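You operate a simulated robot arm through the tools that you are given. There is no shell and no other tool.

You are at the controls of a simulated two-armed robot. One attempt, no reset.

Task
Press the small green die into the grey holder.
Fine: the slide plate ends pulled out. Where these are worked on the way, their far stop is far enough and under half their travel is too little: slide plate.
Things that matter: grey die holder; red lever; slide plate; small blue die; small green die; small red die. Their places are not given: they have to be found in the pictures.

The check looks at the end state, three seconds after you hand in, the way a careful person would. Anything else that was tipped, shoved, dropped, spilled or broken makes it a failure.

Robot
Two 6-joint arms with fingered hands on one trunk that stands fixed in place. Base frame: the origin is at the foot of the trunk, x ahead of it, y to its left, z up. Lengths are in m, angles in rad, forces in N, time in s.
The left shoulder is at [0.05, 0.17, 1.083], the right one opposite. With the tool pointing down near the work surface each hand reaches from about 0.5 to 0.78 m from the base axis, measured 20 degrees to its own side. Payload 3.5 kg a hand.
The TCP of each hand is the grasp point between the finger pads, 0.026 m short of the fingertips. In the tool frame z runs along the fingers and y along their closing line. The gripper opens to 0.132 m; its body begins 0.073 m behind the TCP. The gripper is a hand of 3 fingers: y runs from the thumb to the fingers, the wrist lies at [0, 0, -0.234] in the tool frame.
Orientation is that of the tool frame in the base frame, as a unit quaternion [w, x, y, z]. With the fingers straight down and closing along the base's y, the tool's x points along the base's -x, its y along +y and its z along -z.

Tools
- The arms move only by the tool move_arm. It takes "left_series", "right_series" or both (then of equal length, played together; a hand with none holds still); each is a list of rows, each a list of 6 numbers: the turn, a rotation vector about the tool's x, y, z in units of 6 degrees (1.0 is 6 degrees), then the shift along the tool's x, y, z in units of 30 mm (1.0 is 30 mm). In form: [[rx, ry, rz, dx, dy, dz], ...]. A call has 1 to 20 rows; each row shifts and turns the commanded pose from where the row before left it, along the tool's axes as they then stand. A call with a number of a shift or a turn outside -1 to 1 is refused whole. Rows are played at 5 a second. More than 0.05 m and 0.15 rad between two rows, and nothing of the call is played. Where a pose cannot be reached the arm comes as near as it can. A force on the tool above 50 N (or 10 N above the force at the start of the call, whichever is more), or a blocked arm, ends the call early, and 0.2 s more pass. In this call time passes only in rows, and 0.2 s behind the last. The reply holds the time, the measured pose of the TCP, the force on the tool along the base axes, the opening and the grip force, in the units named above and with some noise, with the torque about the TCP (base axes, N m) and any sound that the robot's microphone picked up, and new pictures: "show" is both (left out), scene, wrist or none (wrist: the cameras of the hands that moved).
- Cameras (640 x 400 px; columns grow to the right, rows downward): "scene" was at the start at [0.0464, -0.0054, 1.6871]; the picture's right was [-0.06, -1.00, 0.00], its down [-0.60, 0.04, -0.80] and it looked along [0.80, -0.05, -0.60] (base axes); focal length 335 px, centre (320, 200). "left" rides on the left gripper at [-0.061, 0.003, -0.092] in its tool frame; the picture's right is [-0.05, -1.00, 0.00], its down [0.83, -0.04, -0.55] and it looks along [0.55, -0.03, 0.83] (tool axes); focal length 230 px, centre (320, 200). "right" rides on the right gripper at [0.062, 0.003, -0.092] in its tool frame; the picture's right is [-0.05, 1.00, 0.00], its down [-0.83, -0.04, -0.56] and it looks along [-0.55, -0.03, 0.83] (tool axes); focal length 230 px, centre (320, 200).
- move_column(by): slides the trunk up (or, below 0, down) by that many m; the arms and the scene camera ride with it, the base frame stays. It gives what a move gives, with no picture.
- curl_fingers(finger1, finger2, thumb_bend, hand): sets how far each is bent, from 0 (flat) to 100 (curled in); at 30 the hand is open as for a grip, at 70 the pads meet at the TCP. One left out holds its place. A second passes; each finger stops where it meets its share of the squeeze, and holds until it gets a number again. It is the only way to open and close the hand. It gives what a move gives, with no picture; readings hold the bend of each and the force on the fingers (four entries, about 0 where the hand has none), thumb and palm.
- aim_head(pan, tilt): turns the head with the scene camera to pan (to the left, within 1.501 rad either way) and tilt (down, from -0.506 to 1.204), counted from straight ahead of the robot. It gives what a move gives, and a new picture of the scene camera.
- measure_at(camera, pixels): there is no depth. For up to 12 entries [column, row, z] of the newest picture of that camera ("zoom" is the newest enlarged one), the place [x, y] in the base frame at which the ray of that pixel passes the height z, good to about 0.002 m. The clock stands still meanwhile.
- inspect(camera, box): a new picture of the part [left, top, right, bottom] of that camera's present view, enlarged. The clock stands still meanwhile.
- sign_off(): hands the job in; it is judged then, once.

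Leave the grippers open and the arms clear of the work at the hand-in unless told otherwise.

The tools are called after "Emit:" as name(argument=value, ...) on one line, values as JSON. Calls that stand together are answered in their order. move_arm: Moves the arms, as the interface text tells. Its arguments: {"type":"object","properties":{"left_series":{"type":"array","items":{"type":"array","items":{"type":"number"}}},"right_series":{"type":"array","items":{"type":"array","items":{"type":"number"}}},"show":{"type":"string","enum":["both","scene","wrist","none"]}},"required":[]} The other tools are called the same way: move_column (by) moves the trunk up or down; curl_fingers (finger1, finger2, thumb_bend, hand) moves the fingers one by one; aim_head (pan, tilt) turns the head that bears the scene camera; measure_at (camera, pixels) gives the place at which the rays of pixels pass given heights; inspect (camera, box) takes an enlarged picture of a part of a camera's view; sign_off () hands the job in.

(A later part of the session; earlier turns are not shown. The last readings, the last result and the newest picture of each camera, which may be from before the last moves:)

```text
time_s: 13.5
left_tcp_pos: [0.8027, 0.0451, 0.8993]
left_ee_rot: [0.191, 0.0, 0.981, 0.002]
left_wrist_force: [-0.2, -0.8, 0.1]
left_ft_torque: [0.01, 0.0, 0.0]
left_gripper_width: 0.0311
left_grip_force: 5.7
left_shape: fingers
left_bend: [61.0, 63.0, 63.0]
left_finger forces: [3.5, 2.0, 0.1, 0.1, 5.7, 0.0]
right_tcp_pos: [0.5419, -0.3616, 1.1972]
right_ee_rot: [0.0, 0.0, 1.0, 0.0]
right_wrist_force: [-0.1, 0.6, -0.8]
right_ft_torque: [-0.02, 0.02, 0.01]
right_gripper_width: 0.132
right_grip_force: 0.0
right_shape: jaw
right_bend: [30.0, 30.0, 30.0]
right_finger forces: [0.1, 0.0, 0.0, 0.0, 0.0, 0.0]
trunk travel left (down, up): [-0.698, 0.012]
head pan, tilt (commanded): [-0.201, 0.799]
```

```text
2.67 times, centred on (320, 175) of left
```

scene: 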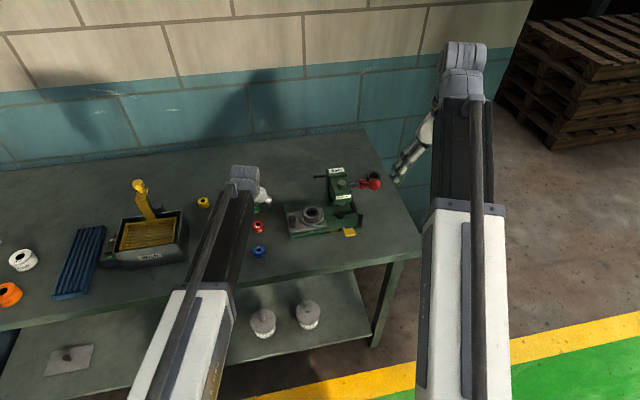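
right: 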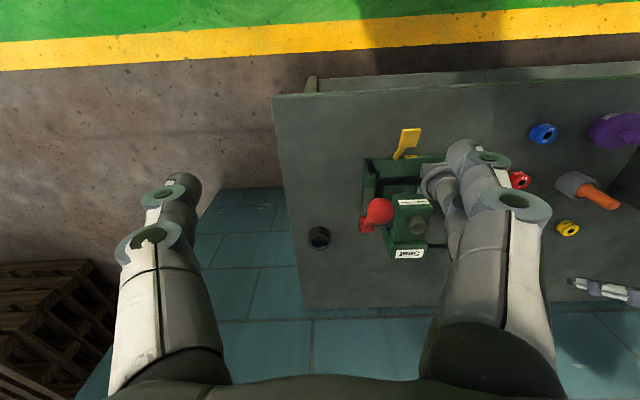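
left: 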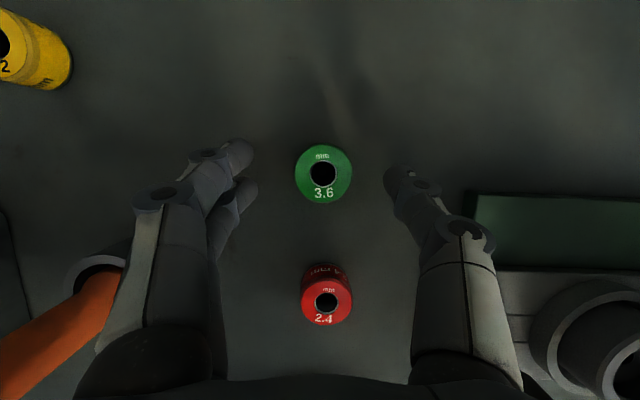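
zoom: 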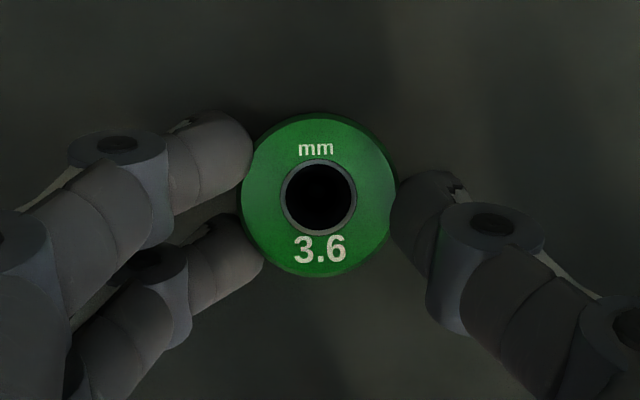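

All three fingers touch the die (3.5, 2.0 and 5.7 N). I'll squeeze a little more, then lift 30 mm.

Emit:
curl_fingers(hand="left", finger1=70, finger2=70, thumb_bend=70)

Emit:
move_arm(left_series=[[0, 0, 0, -0.19, 0, -0.464], [0, 0, 0, -0.19, 0, -0.464], [0, 0, 0, -0.19, 0, -0.464]], show="both")

```text
time_s: 14.5
left_tcp_pos: [0.8022, 0.046, 0.9003]
left_ee_rot: [0.191, 0.0, 0.982, 0.001]
left_wrist_force: [0.3, 0.3, 0.4]
left_ft_torque: [0.01, -0.03, -0.01]
left_gripper_width: 0.0302
left_grip_force: 10.4
left_shape: fingers
left_bend: [62.0, 64.0, 65.0]
left_finger forces: [6.2, 4.9, 0.0, 0.0, 11.0, 0.0]
right_tcp_pos: [0.5413, -0.3618, 1.1977]
right_ee_rot: [0.001, 0.0, 1.0, 0.001]
right_wrist_force: [-0.1, -0.3, 0.9]
right_ft_torque: [0.01, 0.0, 0.02]
right_gripper_width: 0.1318
right_grip_force: 0.1
right_shape: jaw
right_bend: [30.0, 30.0, 30.0]
right_finger forces: [0.1, 0.0, 0.1, 0.0, 0.1, 0.0]
trunk travel left (down, up): [-0.698, 0.012]
head pan, tilt (commanded): [-0.201, 0.799]
```

```text
time_s: 15.3
left_tcp_pos: [0.8013, 0.0462, 0.9463]
left_ee_rot: [0.191, -0.001, 0.982, 0.001]
left_wrist_force: [0.2, -0.6, -1.1]
left_ft_torque: [0.01, 0.01, -0.02]
left_gripper_width: 0.0303
left_grip_force: 11.1
left_shape: fingers
left_bend: [62.0, 64.0, 65.0]
left_finger forces: [6.3, 4.9, 0.1, 0.1, 11.0, 0.0]
right_tcp_pos: [0.5422, -0.3619, 1.1983]
right_ee_rot: [0.0, 0.0, 1.0, 0.0]
right_wrist_force: [0.6, 0.1, 0.0]
right_ft_torque: [0.0, -0.03, -0.03]
right_gripper_width: 0.1319
right_grip_force: 0.1
right_shape: jaw
right_bend: [30.0, 30.0, 30.0]
right_finger forces: [0.0, 0.0, 0.1, 0.0, 0.1, 0.0]
trunk travel left (down, up): [-0.698, 0.012]
head pan, tilt (commanded): [-0.201, 0.799]
```

scene: 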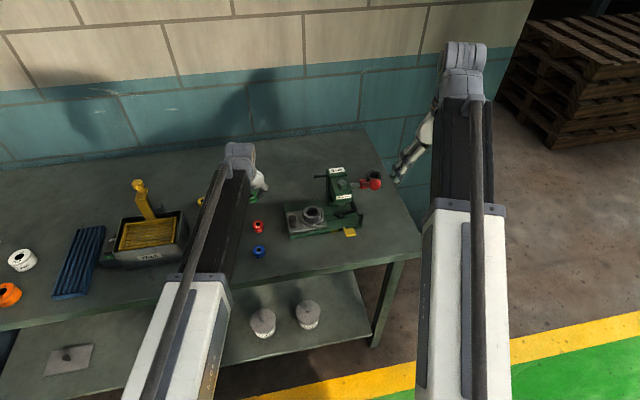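
left: 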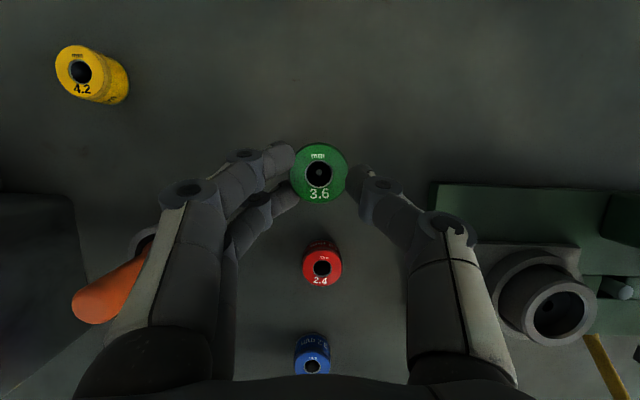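

The die is lifted and held level at (319,173). I'll carry it to the free bench area in front of the machine, about (0.615,-0.06), at z≈1.0, passing well above the red and blue dies.

Emit:
move_arm(left_series=[[0, 0, 0, 0.634, -0.441, -0.5], [0, 0, 0, 0.634, -0.441, -0.5], [0, 0, 0, 0.634, -0.441, -0.5], [0, 0, 0, 0.634, -0.441, -0.5], [0, 0, 0, 0.634, -0.441, -0.5], [0, 0, 0, 0.634, -0.441, -0.5], [0, 0, 0, 0.634, -0.441, -0.5], [0, 0, 0, 0.634, -0.441, -0.5]], show="both")

```text
time_s: 17.1
left_tcp_pos: [0.6154, -0.0603, 0.9954]
left_ee_rot: [0.191, 0.0, 0.982, 0.001]
left_wrist_force: [0.4, -0.1, -1.2]
left_ft_torque: [0.01, 0.01, 0.01]
left_gripper_width: 0.0301
left_grip_force: 10.6
left_shape: fingers
left_bend: [62.0, 64.0, 65.0]
left_finger forces: [6.1, 4.9, 0.1, 0.0, 11.0, 0.0]
right_tcp_pos: [0.5418, -0.3606, 1.1978]
right_ee_rot: [-0.001, 0.0, 1.0, 0.0]
right_wrist_force: [0.4, -0.2, 0.1]
right_ft_torque: [0.01, 0.03, 0.0]
right_gripper_width: 0.132
right_grip_force: 0.0
right_shape: jaw
right_bend: [30.0, 30.0, 30.0]
right_finger forces: [0.1, 0.0, 0.1, 0.0, 0.1, 0.0]
trunk travel left (down, up): [-0.698, 0.012]
head pan, tilt (commanded): [-0.201, 0.799]
```

scene: 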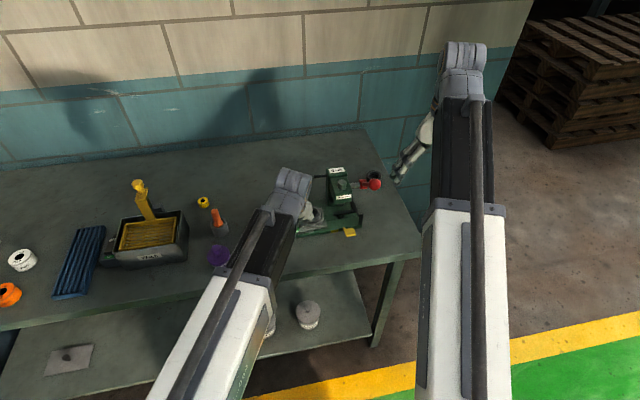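
left: 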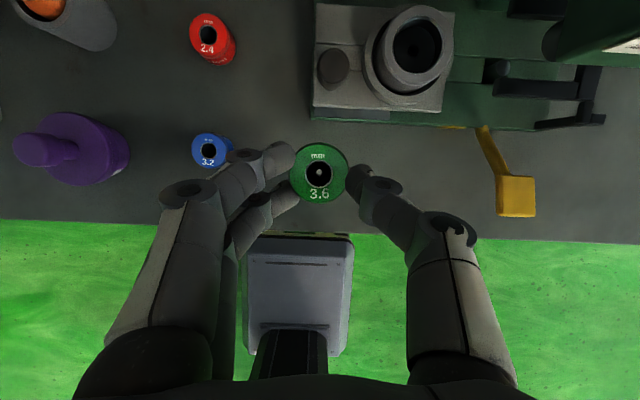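

This view from above shows the holder, plate, knob and lifter pin well. I'll measure the bench edge, blue die, holder and plate here before lowering.

Emit:
measure_at(camera="left", pixels=[[320, 232, 0.857], [210, 151, 0.877], [420, 48, 0.92], [420, 48, 0.9], [333, 68, 0.92], [333, 68, 0.9], [315, 106, 0.857], [515, 190, 0.87], [319, 173, 0.87]])

Emit:
inspect(camera="left", box=[290, 0, 640, 220])

```text
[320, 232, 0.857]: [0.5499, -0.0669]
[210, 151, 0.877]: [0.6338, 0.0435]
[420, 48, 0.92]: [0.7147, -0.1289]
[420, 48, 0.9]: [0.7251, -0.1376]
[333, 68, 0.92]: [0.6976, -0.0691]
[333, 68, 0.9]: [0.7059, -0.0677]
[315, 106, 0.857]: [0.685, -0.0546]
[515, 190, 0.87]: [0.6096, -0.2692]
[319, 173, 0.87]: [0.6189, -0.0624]
```

```text
1.82 times, centred on (465, 110) of left
```

zoom: 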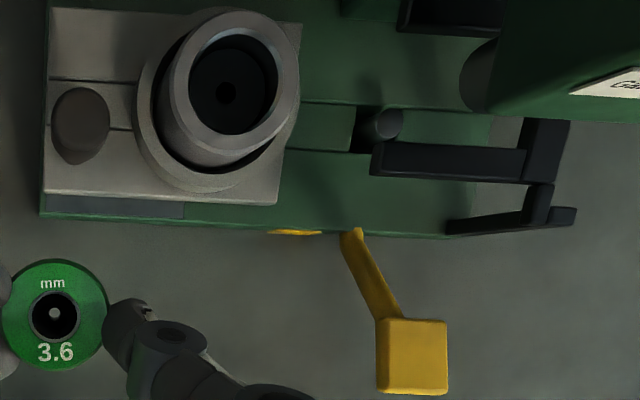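

I'll lower the die straight down to about z_TCP = 0.903, just above the bench.

Emit:
move_arm(left_series=[[0, 0, 0, 0.29, 0, 0.715], [0, 0, 0, 0.29, 0, 0.715], [0, 0, 0, 0.29, 0, 0.715], [0, 0, 0, 0.29, 0, 0.715]], show="wrist")

```text
time_s: 18.1
left_tcp_pos: [0.6173, -0.058, 0.9065]
left_ee_rot: [0.19, 0.0, 0.982, 0.0]
left_wrist_force: [-0.3, -0.5, -1.5]
left_ft_torque: [0.01, 0.01, 0.0]
left_gripper_width: 0.0301
left_grip_force: 11.4
left_shape: fingers
left_bend: [62.0, 64.0, 65.0]
left_finger forces: [6.2, 4.9, 0.0, 0.1, 11.0, 0.0]
right_tcp_pos: [0.5408, -0.3614, 1.198]
right_ee_rot: [0.0, 0.0, 1.0, 0.0]
right_wrist_force: [-0.3, 0.2, 0.9]
right_ft_torque: [0.0, -0.03, -0.01]
right_gripper_width: 0.1318
right_grip_force: 0.1
right_shape: jaw
right_bend: [30.0, 30.0, 30.0]
right_finger forces: [0.1, 0.1, 0.1, 0.0, 0.0, 0.0]
trunk travel left (down, up): [-0.698, 0.012]
head pan, tilt (commanded): [-0.201, 0.799]
```

left: 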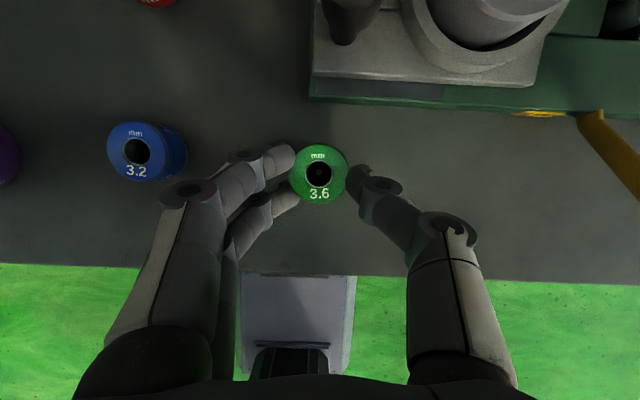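

I'll lower in small steps until the die touches the bench.

Emit:
move_arm(left_series=[[0, 0, 0, 0.025, 0, 0.062], [0, 0, 0, 0.025, 0, 0.062], [0, 0, 0, 0.025, 0, 0.062]], show="none")

```text
time_s: 18.9
left_tcp_pos: [0.6162, -0.0591, 0.8992]
left_ee_rot: [0.191, 0.0, 0.982, 0.001]
left_wrist_force: [0.1, 0.0, -0.2]
left_ft_torque: [0.04, 0.0, 0.0]
left_gripper_width: 0.0301
left_grip_force: 11.5
left_shape: fingers
left_bend: [62.0, 64.0, 65.0]
left_finger forces: [6.5, 5.0, 0.0, 0.1, 11.0, 0.1]
right_tcp_pos: [0.5424, -0.3618, 1.1984]
right_ee_rot: [0.0, 0.001, 1.0, 0.0]
right_wrist_force: [-0.3, -0.7, -0.2]
right_ft_torque: [0.02, 0.04, 0.0]
right_gripper_width: 0.132
right_grip_force: 0.1
right_shape: jaw
right_bend: [30.0, 30.0, 30.0]
right_finger forces: [0.1, 0.0, 0.0, 0.0, 0.1, 0.0]
trunk travel left (down, up): [-0.698, 0.012]
head pan, tilt (commanded): [-0.201, 0.799]
```

The held weight (about 1.2 N) has gone from the wrist reading, so the die is just touching. One more millimetre to confirm.

Emit:
move_arm(left_series=[[0, 0, 0, 0.0125, 0, 0.031]], show="wrist")

```text
time_s: 19.3
left_tcp_pos: [0.6166, -0.0597, 0.8991]
left_ee_rot: [0.191, 0.0, 0.981, 0.001]
left_wrist_force: [1.0, 0.7, 3.2]
left_ft_torque: [0.04, -0.04, 0.0]
left_gripper_width: 0.0301
left_grip_force: 12.3
left_shape: fingers
left_bend: [62.0, 64.0, 65.0]
left_finger forces: [7.2, 5.7, 0.0, 0.0, 11.4, 0.0]
right_tcp_pos: [0.5423, -0.3615, 1.1991]
right_ee_rot: [0.0, 0.001, 1.0, -0.001]
right_wrist_force: [-0.5, -0.1, 0.8]
right_ft_torque: [0.0, 0.0, -0.02]
right_gripper_width: 0.1315
right_grip_force: 0.2
right_shape: jaw
right_bend: [30.0, 30.0, 30.0]
right_finger forces: [0.0, 0.1, 0.0, 0.1, 0.0, 0.0]
trunk travel left (down, up): [-0.698, 0.012]
head pan, tilt (commanded): [-0.201, 0.799]
```

left: 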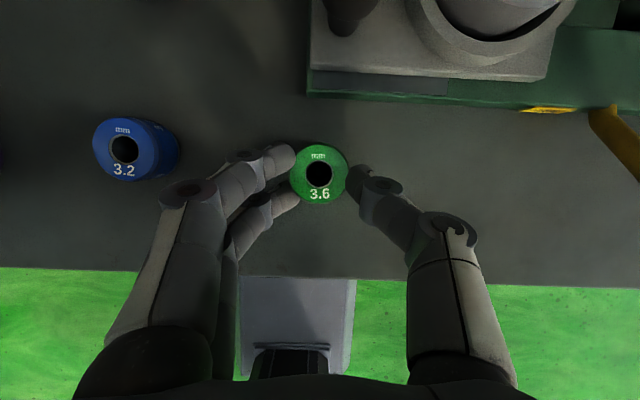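

It rests on the bench (+3.2 N). I'll open only to bend 48 (75 mm), so that the fingers stay clear of the blue die, and then retreat upward.

Emit:
curl_fingers(hand="left", finger1=48, finger2=48, thumb_bend=48)

Emit:
move_arm(left_series=[[0, 0, 0, -0.2, 0, -0.5], [0, 0, 0, -0.3, 0, -0.7], [0, 0, 0, -0.3, 0, -0.7], [0, 0, 0, -0.3, 0, -0.7], [0, 0, 0, -0.3, 0, -0.7]], show="both")

```text
time_s: 20.3
left_tcp_pos: [0.6161, -0.0599, 0.8974]
left_ee_rot: [0.191, 0.0, 0.982, 0.001]
left_wrist_force: [-0.4, -0.2, 0.8]
left_ft_torque: [0.04, -0.01, -0.02]
left_gripper_width: 0.0738
left_grip_force: 0.1
left_shape: fingers
left_bend: [48.0, 48.0, 48.0]
left_finger forces: [0.0, 0.1, 0.0, 0.2, 0.0, 0.0]
right_tcp_pos: [0.5428, -0.3617, 1.1976]
right_ee_rot: [0.0, 0.0, 1.0, 0.0]
right_wrist_force: [-0.3, -0.1, -0.3]
right_ft_torque: [0.05, 0.04, 0.01]
right_gripper_width: 0.132
right_grip_force: 0.2
right_shape: jaw
right_bend: [30.0, 30.0, 30.0]
right_finger forces: [0.0, 0.0, 0.0, 0.0, 0.1, 0.0]
trunk travel left (down, up): [-0.698, 0.012]
head pan, tilt (commanded): [-0.201, 0.799]
```

```text
time_s: 21.5
left_tcp_pos: [0.6163, -0.0573, 1.0046]
left_ee_rot: [0.191, -0.001, 0.982, 0.001]
left_wrist_force: [0.3, -0.8, 0.5]
left_ft_torque: [0.04, -0.01, 0.03]
left_gripper_width: 0.074
left_grip_force: 0.1
left_shape: fingers
left_bend: [48.0, 48.0, 48.0]
left_finger forces: [0.0, 0.0, 0.1, 0.1, 0.0, 0.2]
right_tcp_pos: [0.5424, -0.3605, 1.1972]
right_ee_rot: [-0.001, 0.0, 1.0, 0.0]
right_wrist_force: [-0.1, -0.3, -0.3]
right_ft_torque: [0.02, 0.01, 0.02]
right_gripper_width: 0.1322
right_grip_force: 0.1
right_shape: jaw
right_bend: [30.0, 30.0, 30.0]
right_finger forces: [0.1, 0.1, 0.0, 0.0, 0.1, 0.0]
trunk travel left (down, up): [-0.698, 0.012]
head pan, tilt (commanded): [-0.201, 0.799]
```

scene: 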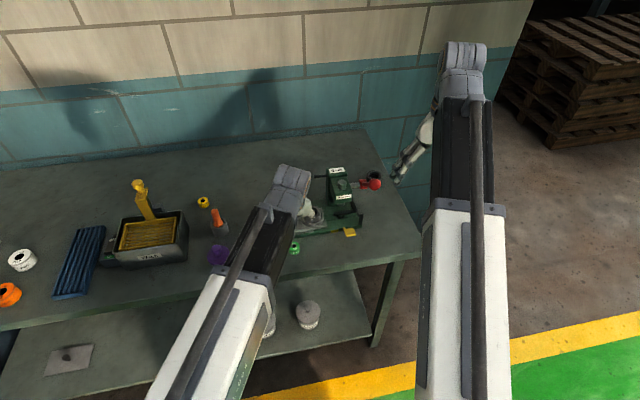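
left: 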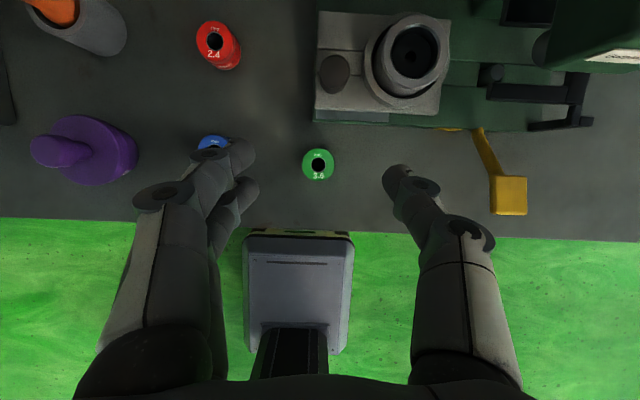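

The green die stands free at (318,163). I'll measure it, then move the left hand up over the machine with a 33° tilt for an exact straight-down view of the holder.

Emit:
measure_at(camera="left", pixels=[[318, 163, 0.877], [318, 163, 0.867], [212, 145, 0.877]])

Emit:
move_arm(left_series=[[0, -0.915, 0, 0, 0, 0], [0, -0.915, 0, 0, 0, 0], [0, 0, 0, -0.871, -0.48, -0.19], [0, 0, 0, -0.871, -0.48, -0.19], [0, 0, 0, -0.871, -0.48, -0.19], [0, 0, 0, -0.871, -0.48, -0.19], [0, 0, 0, -0.871, -0.48, -0.19]], show="both")

```text
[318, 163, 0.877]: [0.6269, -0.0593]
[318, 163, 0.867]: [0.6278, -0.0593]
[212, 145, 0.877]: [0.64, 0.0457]
```

```text
time_s: 23.1
left_tcp_pos: [0.714, -0.1308, 1.0972]
left_ee_rot: [0.284, 0.001, 0.959, 0.0]
left_wrist_force: [0.5, -0.3, 0.5]
left_ft_torque: [-0.03, -0.05, 0.01]
left_gripper_width: 0.074
left_grip_force: 0.0
left_shape: fingers
left_bend: [48.0, 48.0, 48.0]
left_finger forces: [0.0, 0.0, 0.1, 0.1, 0.0, 0.1]
right_tcp_pos: [0.5435, -0.3603, 1.1973]
right_ee_rot: [-0.001, 0.0, 1.0, 0.0]
right_wrist_force: [-0.8, -0.6, -0.6]
right_ft_torque: [-0.02, 0.01, 0.0]
right_gripper_width: 0.1319
right_grip_force: 0.0
right_shape: jaw
right_bend: [30.0, 30.0, 30.0]
right_finger forces: [0.0, 0.1, 0.1, 0.0, 0.0, 0.0]
trunk travel left (down, up): [-0.698, 0.012]
head pan, tilt (commanded): [-0.201, 0.799]
```

scene: 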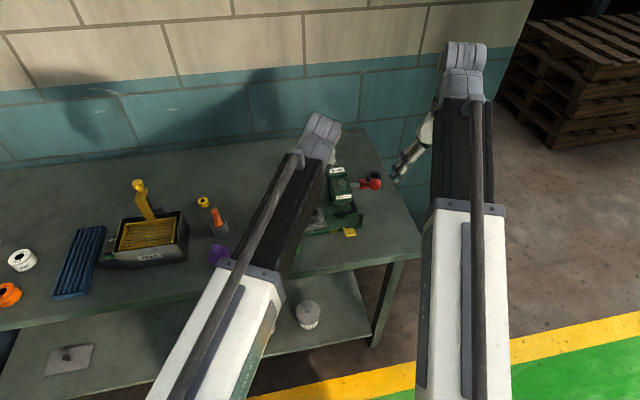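
left: 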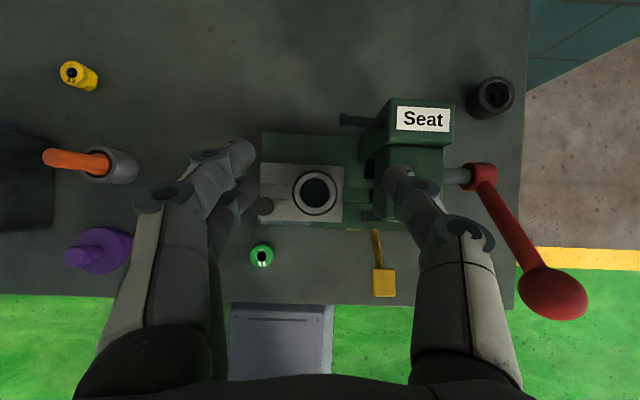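

A good straight-down view. I'll enlarge the holder region and measure the holder, knob, plate and hub here.

Emit:
inspect(camera="left", box=[240, 120, 400, 240])

Emit:
measure_at(camera="left", pixels=[[316, 191, 0.92], [316, 191, 0.9], [264, 207, 0.92], [480, 176, 0.955], [553, 293, 1.04], [262, 256, 0.877], [262, 134, 0.875], [261, 223, 0.875]])

```text
3.33 times, centred on (320, 180) of left
```

zoom: 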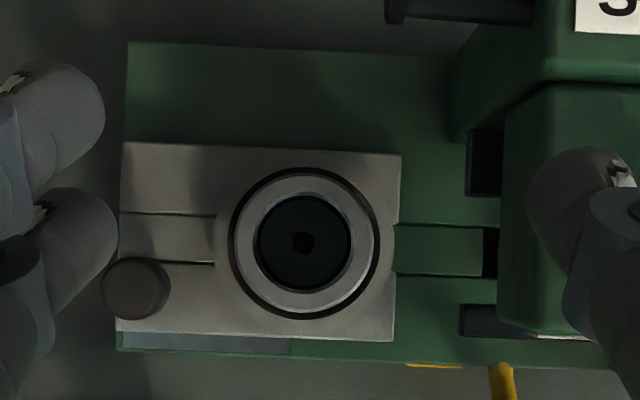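

```text
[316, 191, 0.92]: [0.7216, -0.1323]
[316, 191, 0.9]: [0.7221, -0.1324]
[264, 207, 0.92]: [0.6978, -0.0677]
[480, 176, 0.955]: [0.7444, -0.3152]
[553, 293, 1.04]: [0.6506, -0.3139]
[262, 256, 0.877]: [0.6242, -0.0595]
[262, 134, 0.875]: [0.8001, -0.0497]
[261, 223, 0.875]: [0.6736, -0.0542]
```

Holder centre ≈ (0.712,-0.131), knob ≈ (0.691,-0.068), green die ≈ (0.6255,-0.0595). Now I'll withdraw the left hand to its own side.

Emit:
move_arm(left_series=[[0, 0, 0, 0.063, 0.92, -0.382], [0, 0, 0, 0.063, 0.92, -0.382], [0, 0, 0, 0.063, 0.92, -0.382], [0, 0, 0, 0.063, 0.92, -0.382], [0, 0, 0, 0.063, 0.92, -0.382], [0, 0, 0, 0.063, 0.92, -0.382], [0, 0, 0, 0.063, 0.92, -0.382], [0, 0, 0, 0.063, 0.92, -0.382], [0, 0, 0, 0.063, 0.92, -0.382], [0, 0, 0, 0.063, 0.92, -0.382], [0, 0, 0, 0.063, 0.92, -0.382], [0, 0, 0, 0.063, 0.92, -0.382]], show="scene")

```text
time_s: 25.7
left_tcp_pos: [0.6154, 0.1983, 1.2043]
left_ee_rot: [0.284, 0.0, 0.959, 0.001]
left_wrist_force: [-0.4, 0.1, 0.1]
left_ft_torque: [-0.03, -0.03, 0.0]
left_gripper_width: 0.0742
left_grip_force: 0.1
left_shape: fingers
left_bend: [48.0, 48.0, 48.0]
left_finger forces: [0.0, 0.1, 0.0, 0.1, 0.1, 0.1]
right_tcp_pos: [0.5417, -0.3604, 1.1972]
right_ee_rot: [0.0, 0.0, 1.0, 0.0]
right_wrist_force: [0.2, -0.2, -0.1]
right_ft_torque: [0.0, 0.0, 0.01]
right_gripper_width: 0.1317
right_grip_force: 0.1
right_shape: jaw
right_bend: [30.0, 30.0, 30.0]
right_finger forces: [0.1, 0.0, 0.0, 0.0, 0.1, 0.1]
trunk travel left (down, up): [-0.698, 0.012]
head pan, tilt (commanded): [-0.201, 0.799]
```

scene: 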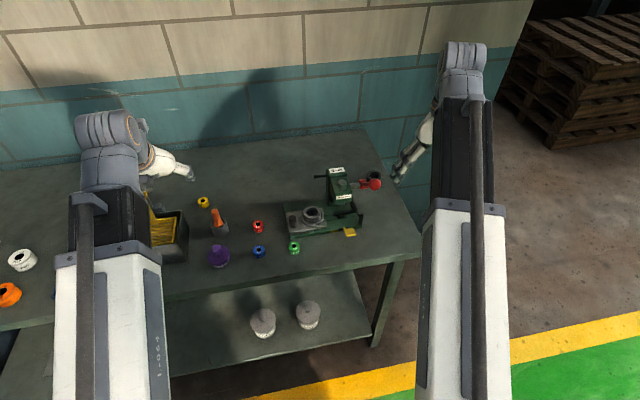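

The scene is clear: the green die is at (294,247), and the red and blue dies are unmoved. I'll bring the right hand above the green die at z≈1.0, and close its fingers to bend 48 first.

Emit:
curl_fingers(hand="right", finger1=48, finger2=48, thumb_bend=48)

Emit:
move_arm(right_series=[[0, 0, 0, -0.2, 0.914, 0.4], [0, 0, 0, -0.2, 0.914, 0.4], [0, 0, 0, -0.2, 0.914, 0.4], [0, 0, 0, -0.2, 0.914, 0.4], [0, 0, 0, -0.2, 0.914, 0.6], [0, 0, 0, -0.2, 0.914, 0.6], [0, 0, 0, -0.3, 0.914, 0.6], [0, 0, 0, -0.3, 0.914, 0.7], [0, 0, 0, -0.3, 0.914, 0.8], [0, 0, 0, -0.3, 0.914, 0.8], [0, 0, 0, -0.37, 0.914, 0.67]], show="both")

```text
time_s: 26.7
left_tcp_pos: [0.6168, 0.1967, 1.2042]
left_ee_rot: [0.284, 0.0, 0.959, 0.001]
left_wrist_force: [0.2, -0.1, 0.5]
left_ft_torque: [-0.02, 0.0, 0.01]
left_gripper_width: 0.0737
left_grip_force: 0.2
left_shape: fingers
left_bend: [48.0, 48.0, 48.0]
left_finger forces: [0.1, 0.1, 0.0, 0.0, 0.0, 0.1]
right_tcp_pos: [0.5431, -0.3606, 1.1976]
right_ee_rot: [0.0, 0.0, 1.0, 0.0]
right_wrist_force: [-0.2, 0.2, 0.1]
right_ft_torque: [-0.01, -0.01, -0.01]
right_gripper_width: 0.0754
right_grip_force: 0.0
right_shape: fingers
right_bend: [48.0, 48.0, 48.0]
right_finger forces: [0.0, 0.0, 0.0, 0.0, 0.1, 0.1]
trunk travel left (down, up): [-0.698, 0.012]
head pan, tilt (commanded): [-0.201, 0.799]
```

```text
time_s: 29.1
left_tcp_pos: [0.6165, 0.1982, 1.2039]
left_ee_rot: [0.283, 0.0, 0.959, 0.0]
left_wrist_force: [-0.2, -0.2, 0.8]
left_ft_torque: [0.02, 0.0, 0.03]
left_gripper_width: 0.074
left_grip_force: 0.0
left_shape: fingers
left_bend: [48.0, 48.0, 48.0]
left_finger forces: [0.0, 0.0, 0.0, 0.0, 0.1, 0.0]
right_tcp_pos: [0.6233, -0.0568, 1.0077]
right_ee_rot: [0.0, 0.0, 1.0, -0.001]
right_wrist_force: [-0.2, 0.5, -0.2]
right_ft_torque: [-0.02, 0.0, 0.0]
right_gripper_width: 0.0749
right_grip_force: 0.0
right_shape: fingers
right_bend: [48.0, 48.0, 48.0]
right_finger forces: [0.0, 0.0, 0.0, 0.1, 0.1, 0.0]
trunk travel left (down, up): [-0.698, 0.012]
head pan, tilt (commanded): [-0.201, 0.799]
```

scene: 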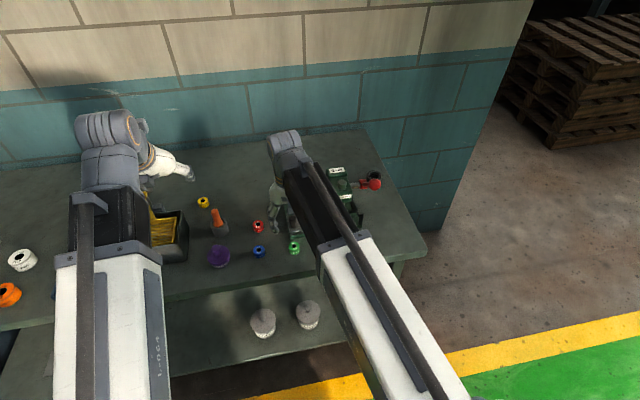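
right: 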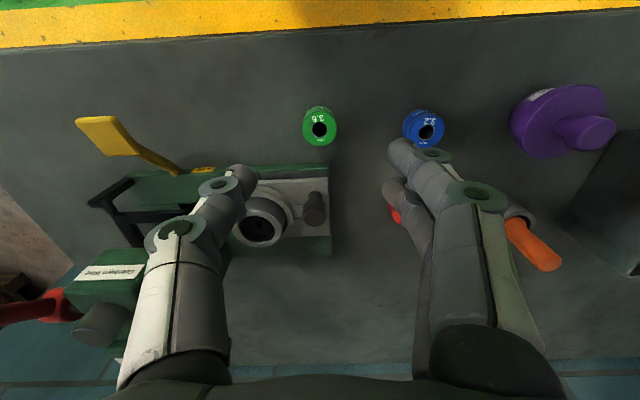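

The right hand is above the die; the die shows at (320,129). I'll measure it in this camera and compare.

Emit:
measure_at(camera="right", pixels=[[320, 130, 0.877], [425, 131, 0.877], [262, 230, 0.92], [313, 203, 0.92]])

Emit:
inspect(camera="right", box=[200, 80, 440, 230])

Emit:
measure_at(camera="scene", pixels=[[294.5, 246.5, 0.877], [294.5, 246.5, 0.867]])

```text
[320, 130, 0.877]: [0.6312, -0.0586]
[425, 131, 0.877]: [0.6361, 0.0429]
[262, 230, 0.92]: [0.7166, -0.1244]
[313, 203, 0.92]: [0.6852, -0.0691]
```

```text
2.67 times, centred on (320, 155) of right
```

zoom: 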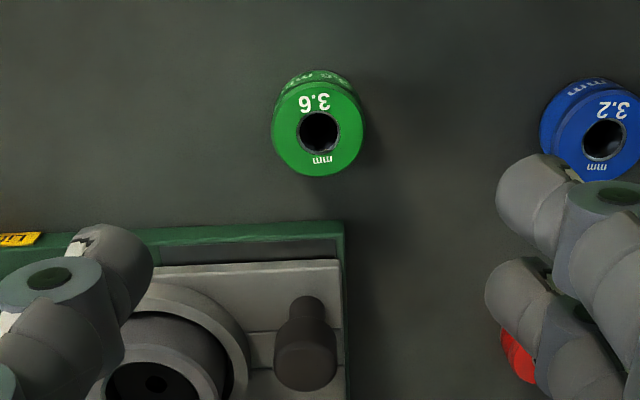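

```text
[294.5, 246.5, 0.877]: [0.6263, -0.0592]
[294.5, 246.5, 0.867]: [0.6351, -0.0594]
```

The right-camera view puts the die about 6 mm ahead of the TCP and on its axis sideways. I'll descend to z≈0.915 with that correction and check.

Emit:
move_arm(right_series=[[0, 0, 0, -0.05, 0, 0.77], [0, 0, 0, -0.05, 0, 0.77], [0, 0, 0, -0.05, 0, 0.77], [0, 0, 0, -0.05, 0, 0.77]], show="wrist")

```text
time_s: 30.1
left_tcp_pos: [0.616, 0.1975, 1.2037]
left_ee_rot: [0.284, -0.001, 0.959, 0.002]
left_wrist_force: [0.2, -0.5, 0.3]
left_ft_torque: [-0.01, -0.04, 0.0]
left_gripper_width: 0.074
left_grip_force: 0.0
left_shape: fingers
left_bend: [48.0, 48.0, 48.0]
left_finger forces: [0.0, 0.0, 0.0, 0.0, 0.0, 0.0]
right_tcp_pos: [0.6298, -0.0568, 0.9122]
right_ee_rot: [0.001, 0.0, 1.0, 0.0]
right_wrist_force: [-0.1, -0.4, -0.1]
right_ft_torque: [-0.02, -0.01, -0.02]
right_gripper_width: 0.0752
right_grip_force: 0.0
right_shape: fingers
right_bend: [48.0, 48.0, 48.0]
right_finger forces: [0.1, 0.0, 0.0, 0.0, 0.1, 0.0]
trunk travel left (down, up): [-0.698, 0.012]
head pan, tilt (commanded): [-0.201, 0.799]
```

right: 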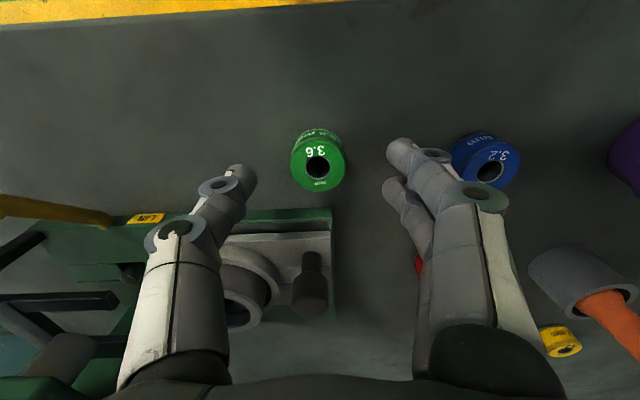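

The die is well aligned along x, and about 2 mm toward the thumb side. I'll correct that and step down to find the bench with the fingertips.

Emit:
move_arm(right_series=[[0, 0, 0, 0, -0.06, 0.15], [0, 0, 0, 0, 0, 0.15], [0, 0, 0, 0, 0, 0.1]], show="none")

```text
time_s: 30.9
left_tcp_pos: [0.6157, 0.1978, 1.2043]
left_ee_rot: [0.284, -0.001, 0.959, 0.001]
left_wrist_force: [-0.2, 0.0, 0.2]
left_ft_torque: [-0.03, 0.03, 0.03]
left_gripper_width: 0.0741
left_grip_force: 0.1
left_shape: fingers
left_bend: [48.0, 48.0, 48.0]
left_finger forces: [0.1, 0.0, 0.1, 0.0, 0.1, 0.0]
right_tcp_pos: [0.629, -0.0585, 0.901]
right_ee_rot: [0.0, 0.001, 1.0, 0.0]
right_wrist_force: [0.0, 0.2, 0.0]
right_ft_torque: [-0.01, -0.03, -0.03]
right_gripper_width: 0.0752
right_grip_force: 0.0
right_shape: fingers
right_bend: [48.0, 48.0, 48.0]
right_finger forces: [0.0, 0.0, 0.0, 0.0, 0.0, 0.0]
trunk travel left (down, up): [-0.698, 0.012]
head pan, tilt (commanded): [-0.201, 0.799]
```

No contact at 0.901. I'll continue down in small steps.

Emit:
move_arm(right_series=[[0, 0, 0, 0, 0, 0.1], [0, 0, 0, 0, 0, 0.1]], show="wrist")

```text
time_s: 31.5
left_tcp_pos: [0.6163, 0.1966, 1.2037]
left_ee_rot: [0.284, 0.0, 0.959, 0.001]
left_wrist_force: [0.6, -0.1, -0.2]
left_ft_torque: [0.0, -0.02, -0.02]
left_gripper_width: 0.074
left_grip_force: 0.1
left_shape: fingers
left_bend: [48.0, 48.0, 48.0]
left_finger forces: [0.0, 0.1, 0.1, 0.0, 0.0, 0.1]
right_tcp_pos: [0.6299, -0.059, 0.8966]
right_ee_rot: [0.0, 0.0, 1.0, 0.0]
right_wrist_force: [-0.4, 0.3, 0.4]
right_ft_torque: [0.01, -0.02, 0.0]
right_gripper_width: 0.075
right_grip_force: 0.1
right_shape: fingers
right_bend: [48.0, 48.0, 48.0]
right_finger forces: [0.0, 0.1, 0.0, 0.0, 0.0, 0.0]
trunk travel left (down, up): [-0.698, 0.012]
head pan, tilt (commanded): [-0.201, 0.799]
```

right: 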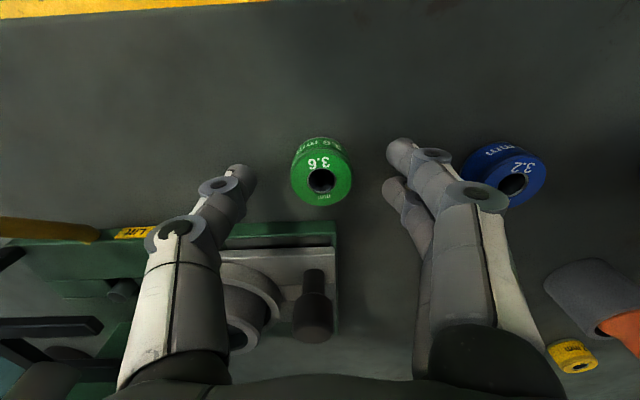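

Still no contact at 0.8966. Two more 3 mm steps.

Emit:
move_arm(right_series=[[0, 0, 0, 0, 0, 0.1], [0, 0, 0, 0, 0, 0.1]], show="none")

```text
time_s: 32.1
left_tcp_pos: [0.6142, 0.1969, 1.2056]
left_ee_rot: [0.284, 0.0, 0.959, 0.0]
left_wrist_force: [0.2, -0.5, 0.1]
left_ft_torque: [-0.01, 0.02, -0.02]
left_gripper_width: 0.0739
left_grip_force: 0.0
left_shape: fingers
left_bend: [48.0, 48.0, 48.0]
left_finger forces: [0.1, 0.0, 0.0, 0.0, 0.0, 0.0]
right_tcp_pos: [0.629, -0.059, 0.8918]
right_ee_rot: [0.002, 0.0, 1.0, 0.001]
right_wrist_force: [-0.9, 0.3, 15.8]
right_ft_torque: [0.02, 0.03, 0.0]
right_gripper_width: 0.075
right_grip_force: 7.8
right_shape: fingers
right_bend: [48.0, 48.0, 48.0]
right_finger forces: [4.7, 3.6, 0.0, 0.1, 7.5, 0.1]
trunk travel left (down, up): [-0.698, 0.012]
head pan, tilt (commanded): [-0.201, 0.799]
```

The fingertips meet the bench evenly at z_TCP≈0.892 (finger forces 4.7, 3.6 and 7.5 N). I'll raise 10 mm so that they grip only the upper part of the die, and then close.

Emit:
move_arm(right_series=[[0, 0, 0, 0, 0, -0.33]], show="none")

Emit:
curl_fingers(hand="right", finger1=58, finger2=58, thumb_bend=58)

Emit:
inspect(camera="right", box=[200, 100, 440, 250])

```text
time_s: 32.5
left_tcp_pos: [0.6148, 0.1961, 1.2045]
left_ee_rot: [0.284, 0.0, 0.959, 0.0]
left_wrist_force: [-0.7, 0.2, -0.1]
left_ft_torque: [-0.03, 0.02, 0.0]
left_gripper_width: 0.0739
left_grip_force: 0.0
left_shape: fingers
left_bend: [48.0, 48.0, 48.0]
left_finger forces: [0.0, 0.0, 0.0, 0.1, 0.0, 0.0]
right_tcp_pos: [0.6285, -0.0599, 0.901]
right_ee_rot: [0.0, 0.0, 1.0, 0.0]
right_wrist_force: [-0.3, -0.1, -0.8]
right_ft_torque: [-0.02, -0.01, 0.02]
right_gripper_width: 0.0748
right_grip_force: 0.1
right_shape: fingers
right_bend: [48.0, 48.0, 48.0]
right_finger forces: [0.1, 0.1, 0.0, 0.0, 0.1, 0.0]
trunk travel left (down, up): [-0.698, 0.012]
head pan, tilt (commanded): [-0.201, 0.799]
```

```text
time_s: 33.5
left_tcp_pos: [0.6156, 0.1967, 1.2049]
left_ee_rot: [0.284, -0.001, 0.959, 0.0]
left_wrist_force: [0.4, -0.4, 0.1]
left_ft_torque: [-0.01, 0.01, 0.0]
left_gripper_width: 0.074
left_grip_force: 0.1
left_shape: fingers
left_bend: [48.0, 48.0, 48.0]
left_finger forces: [0.0, 0.1, 0.1, 0.1, 0.0, 0.0]
right_tcp_pos: [0.629, -0.0608, 0.9008]
right_ee_rot: [0.0, 0.0, 1.0, -0.001]
right_wrist_force: [-0.1, 0.0, 0.2]
right_ft_torque: [-0.02, 0.04, 0.02]
right_gripper_width: 0.0455
right_grip_force: 0.1
right_shape: fingers
right_bend: [57.0, 57.0, 57.0]
right_finger forces: [0.1, 0.0, 0.1, 0.0, 0.0, 0.0]
trunk travel left (down, up): [-0.698, 0.012]
head pan, tilt (commanded): [-0.201, 0.799]
```

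```text
2.67 times, centred on (320, 175) of right
```

zoom: 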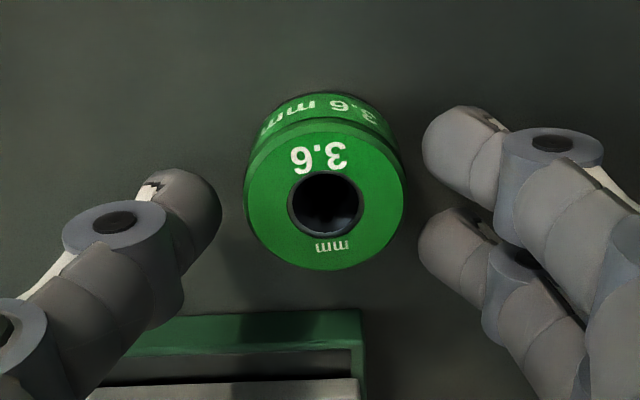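

The die is well centred between the fingers. I'll close to grip.

Emit:
curl_fingers(hand="right", finger1=66, finger2=66, thumb_bend=66)

Emit:
curl_fingers(hand="right", finger1=70, finger2=70, thumb_bend=70)

Emit:
inspect(camera="right", box=[200, 100, 440, 250])

```text
time_s: 34.5
left_tcp_pos: [0.6154, 0.1969, 1.2034]
left_ee_rot: [0.284, 0.0, 0.959, 0.001]
left_wrist_force: [1.0, 0.1, 0.1]
left_ft_torque: [-0.03, 0.0, -0.02]
left_gripper_width: 0.0737
left_grip_force: 0.2
left_shape: fingers
left_bend: [48.0, 48.0, 48.0]
left_finger forces: [0.1, 0.1, 0.1, 0.1, 0.1, 0.0]
right_tcp_pos: [0.6303, -0.0595, 0.8997]
right_ee_rot: [0.001, 0.0, 1.0, 0.0]
right_wrist_force: [0.0, -0.3, 0.4]
right_ft_torque: [-0.04, 0.02, -0.03]
right_gripper_width: 0.0309
right_grip_force: 5.9
right_shape: fingers
right_bend: [61.0, 63.0, 63.0]
right_finger forces: [3.6, 2.3, 0.0, 0.1, 5.7, 0.0]
trunk travel left (down, up): [-0.698, 0.012]
head pan, tilt (commanded): [-0.201, 0.799]
```

```text
time_s: 35.5
left_tcp_pos: [0.6158, 0.1973, 1.2043]
left_ee_rot: [0.283, -0.001, 0.959, 0.001]
left_wrist_force: [0.0, 0.8, 0.2]
left_ft_torque: [-0.02, 0.01, -0.02]
left_gripper_width: 0.0743
left_grip_force: 0.0
left_shape: fingers
left_bend: [48.0, 48.0, 48.0]
left_finger forces: [0.1, 0.0, 0.0, 0.0, 0.0, 0.1]
right_tcp_pos: [0.6301, -0.0588, 0.9001]
right_ee_rot: [0.0, -0.001, 1.0, 0.0]
right_wrist_force: [0.0, -0.6, 0.3]
right_ft_torque: [0.02, 0.01, -0.01]
right_gripper_width: 0.0304
right_grip_force: 11.0
right_shape: fingers
right_bend: [62.0, 63.0, 65.0]
right_finger forces: [6.5, 4.9, 0.1, 0.0, 10.9, 0.0]
trunk travel left (down, up): [-0.698, 0.012]
head pan, tilt (commanded): [-0.201, 0.799]
```

```text
2.67 times, centred on (320, 175) of right
```

zoom: 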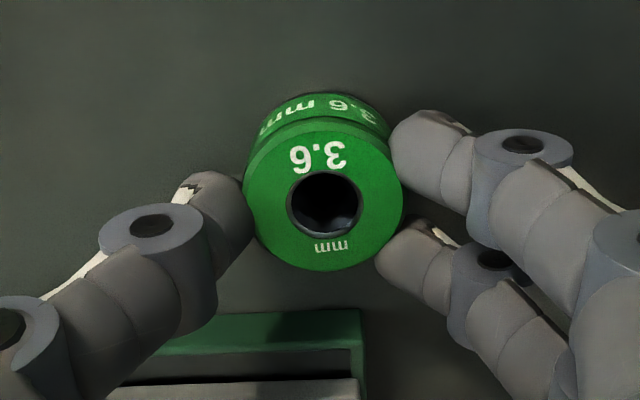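

Firm three-point grip (11 N). At the holder, the thumb knuckle would come within a few mm of the machine head, so I'll lift the die 90 mm and rotate the hand +90° about its axis. That puts the thumb toward the robot and the camera on the open left side.

Emit:
move_arm(right_series=[[0, 0, 0, 0, 0, -0.3], [0, 0, 0, 0, 0, -0.7], [0, 0, 0, 0, 0, -1], [0, 0, 0, 0, 0, -1]], show="wrist")

Emit:
move_arm(right_series=[[0, 0, 1, 0, 0, 0], [0, 0, 1, 0, 0, 0], [0, 0, 1, 0, 0, 0], [0, 0, 1, 0, 0, 0], [0, 0, 1, 0, 0, 0], [0, 0, 1, 0, 0, 0], [0, 0, 1, 0, 0, 0], [0, 0, 1, 0, 0, 0], [0, 0, 1, 0, 0, 0], [0, 0, 1, 0, 0, 0], [0, 0, 1, 0, 0, 0], [0, 0, 1, 0, 0, 0], [0, 0, 1, 0, 0, 0], [0, 0, 1, 0, 0, 0], [0, 0, 1, 0, 0, 0]], show="both")

Emit:
measure_at(camera="scene", pixels=[[314.7, 176.8, 0.95], [314.7, 176.8, 1.0], [314.7, 176.8, 1.05]])

```text
time_s: 36.5
left_tcp_pos: [0.6159, 0.1972, 1.2038]
left_ee_rot: [0.283, -0.001, 0.959, 0.001]
left_wrist_force: [0.0, 0.7, 0.5]
left_ft_torque: [-0.03, 0.0, -0.02]
left_gripper_width: 0.0739
left_grip_force: 0.2
left_shape: fingers
left_bend: [48.0, 48.0, 48.0]
left_finger forces: [0.0, 0.0, 0.1, 0.1, 0.0, 0.1]
right_tcp_pos: [0.6337, -0.0595, 0.9902]
right_ee_rot: [0.0, 0.0, 1.0, 0.0]
right_wrist_force: [-0.9, 0.1, -1.5]
right_ft_torque: [-0.02, 0.01, -0.01]
right_gripper_width: 0.0303
right_grip_force: 10.9
right_shape: fingers
right_bend: [62.0, 64.0, 65.0]
right_finger forces: [6.5, 4.9, 0.0, 0.1, 10.9, 0.0]
trunk travel left (down, up): [-0.698, 0.012]
head pan, tilt (commanded): [-0.201, 0.799]
```

right: 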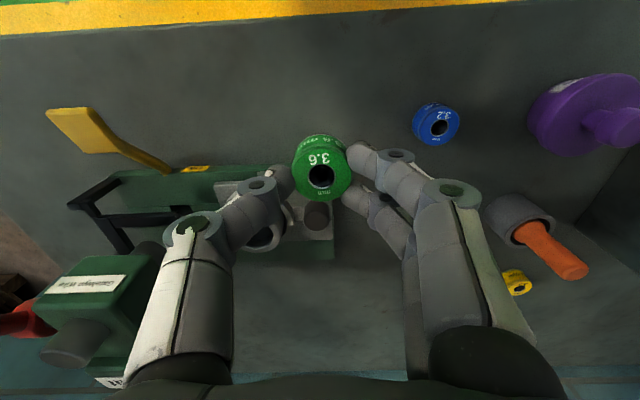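

```text
time_s: 39.7
left_tcp_pos: [0.6152, 0.1972, 1.2042]
left_ee_rot: [0.284, 0.0, 0.959, 0.0]
left_wrist_force: [-0.2, -0.1, -0.1]
left_ft_torque: [-0.06, 0.01, 0.0]
left_gripper_width: 0.0742
left_grip_force: 0.1
left_shape: fingers
left_bend: [48.0, 48.0, 48.0]
left_finger forces: [0.0, 0.0, 0.1, 0.1, 0.0, 0.0]
right_tcp_pos: [0.6308, -0.0587, 0.9891]
right_ee_rot: [-0.001, 0.708, 0.706, 0.0]
right_wrist_force: [-0.5, 0.5, -2.0]
right_ft_torque: [-0.03, 0.02, 0.01]
right_gripper_width: 0.0301
right_grip_force: 10.4
right_shape: fingers
right_bend: [62.0, 64.0, 65.0]
right_finger forces: [6.4, 4.8, 0.0, 0.1, 10.9, 0.0]
trunk travel left (down, up): [-0.698, 0.012]
head pan, tilt (commanded): [-0.201, 0.799]
```

scene: 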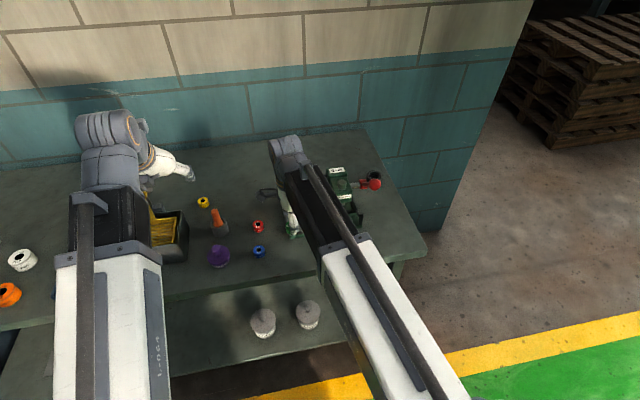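
right: 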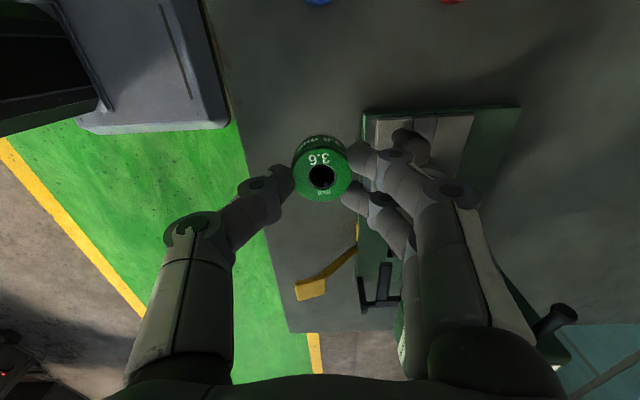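

```text
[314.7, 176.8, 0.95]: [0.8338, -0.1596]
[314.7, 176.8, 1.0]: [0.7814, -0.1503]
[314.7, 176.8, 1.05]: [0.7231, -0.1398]
```

The lever's rod tip is at (0.789,-0.152,0.993), so at 90° the far fingers would come close to it. A 45° hand angle keeps everything clear, so I'll turn back 45° and then move over the holder at z≈1.01.

Emit:
move_arm(right_series=[[0, 0, -0.9375, 0, 0, -0.2], [0, 0, -0.9375, 0, 0, -0.2], [0, 0, -0.9375, 0, 0, -0.2], [0, 0, -0.9375, 0, 0, -0.2], [0, 0, -0.9375, 0, 0, 0], [0, 0, -0.9375, 0, 0, 0], [0, 0, -0.9375, 0, 0, 0], [0, 0, -0.9375, 0, 0, 0], [0, 0, 0, -0.722, 0.043, 0], [0, 0, 0, -0.722, 0.043, 0], [0, 0, 0, -0.722, 0.043, 0], [0, 0, 0, -0.722, 0.043, 0], [0, 0, 0, -0.722, 0.043, 0]], show="both")

```text
time_s: 42.5
left_tcp_pos: [0.6168, 0.1969, 1.204]
left_ee_rot: [0.284, 0.0, 0.959, 0.0]
left_wrist_force: [-0.8, -0.1, -0.4]
left_ft_torque: [-0.02, -0.01, 0.01]
left_gripper_width: 0.074
left_grip_force: 0.0
left_shape: fingers
left_bend: [48.0, 48.0, 48.0]
left_finger forces: [0.0, 0.0, 0.0, 0.0, 0.0, 0.0]
right_tcp_pos: [0.7115, -0.1319, 1.0153]
right_ee_rot: [0.0, 0.383, 0.924, 0.0]
right_wrist_force: [-0.2, -0.6, -1.6]
right_ft_torque: [0.02, 0.0, 0.03]
right_gripper_width: 0.0301
right_grip_force: 11.1
right_shape: fingers
right_bend: [62.0, 64.0, 65.0]
right_finger forces: [6.4, 5.0, 0.1, 0.1, 10.8, 0.0]
trunk travel left (down, up): [-0.698, 0.012]
head pan, tilt (commanded): [-0.201, 0.799]
```

scene: 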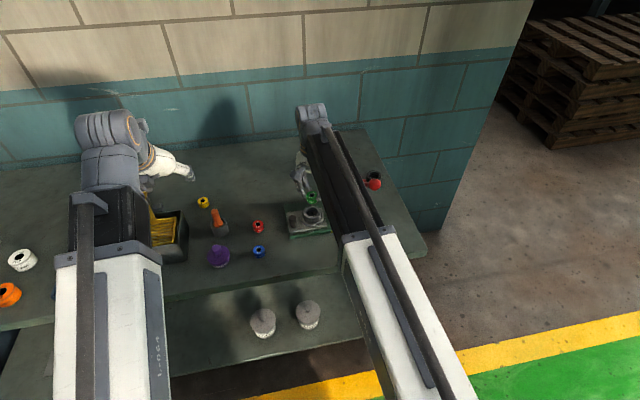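
right: 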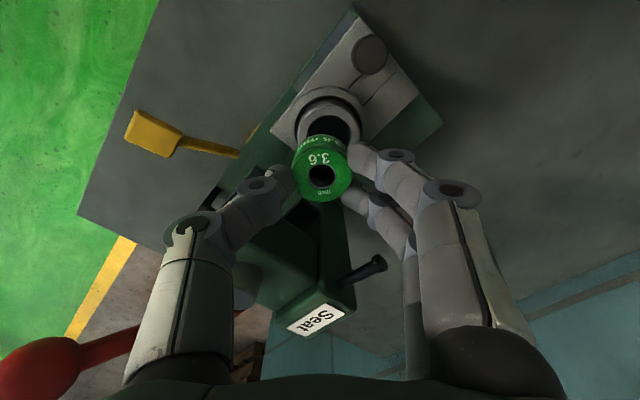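

The die hangs in front of the holder in the right picture (holder ring near (330,113)). I'll zoom in on both views to align.

Emit:
inspect(camera="right", box=[240, 60, 420, 220])

Emit:
inspect(camera="scene", box=[270, 160, 350, 250])

```text
2.50 times, centred on (330, 140) of right
```

zoom: 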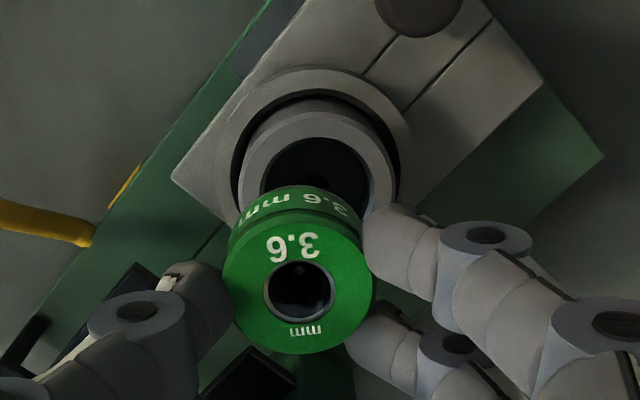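

```text
4.44 times, centred on (310, 205) of scene
```

zoom: 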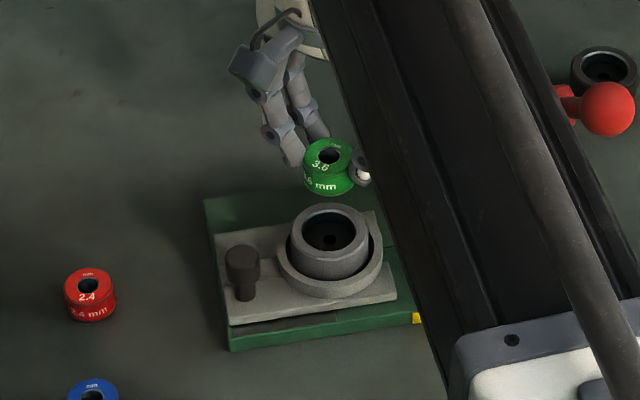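

Scene zoom: die (column 329) and holder (column 329.5) line up sideways within about 1.5 mm. The right camera seems to suggest a small offset, so I'll check with measured rays.

Emit:
measure_at(camera="right", pixels=[[329, 134, 0.922], [329, 132, 0.922], [322, 176, 0.992], [320, 200, 1.0153]])

Emit:
measure_at(camera="zoom", pixels=[[329.5, 230, 0.922], [329.5, 230, 0.915], [327, 157, 0.992], [327, 157, 0.985], [243, 255, 0.93]])

Emit:
inspect(camera="scene", box=[290, 180, 330, 230])

```text
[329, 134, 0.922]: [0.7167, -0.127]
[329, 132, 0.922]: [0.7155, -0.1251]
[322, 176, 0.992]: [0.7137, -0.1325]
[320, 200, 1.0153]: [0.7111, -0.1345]
```

```text
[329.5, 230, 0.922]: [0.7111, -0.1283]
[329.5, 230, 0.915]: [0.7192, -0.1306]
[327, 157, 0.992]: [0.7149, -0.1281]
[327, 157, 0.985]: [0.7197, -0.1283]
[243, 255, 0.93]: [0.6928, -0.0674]
```

```text
8.00 times, centred on (310, 205) of scene
```

zoom: 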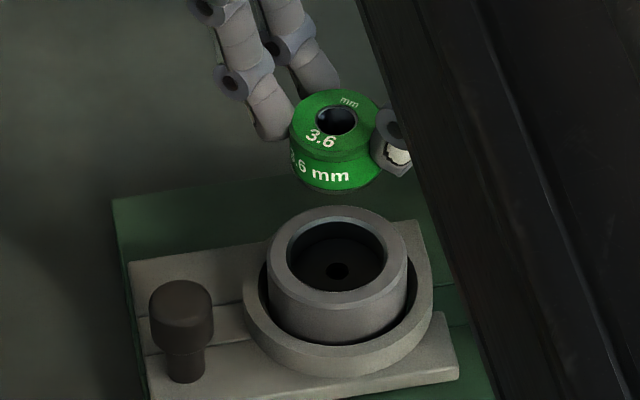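

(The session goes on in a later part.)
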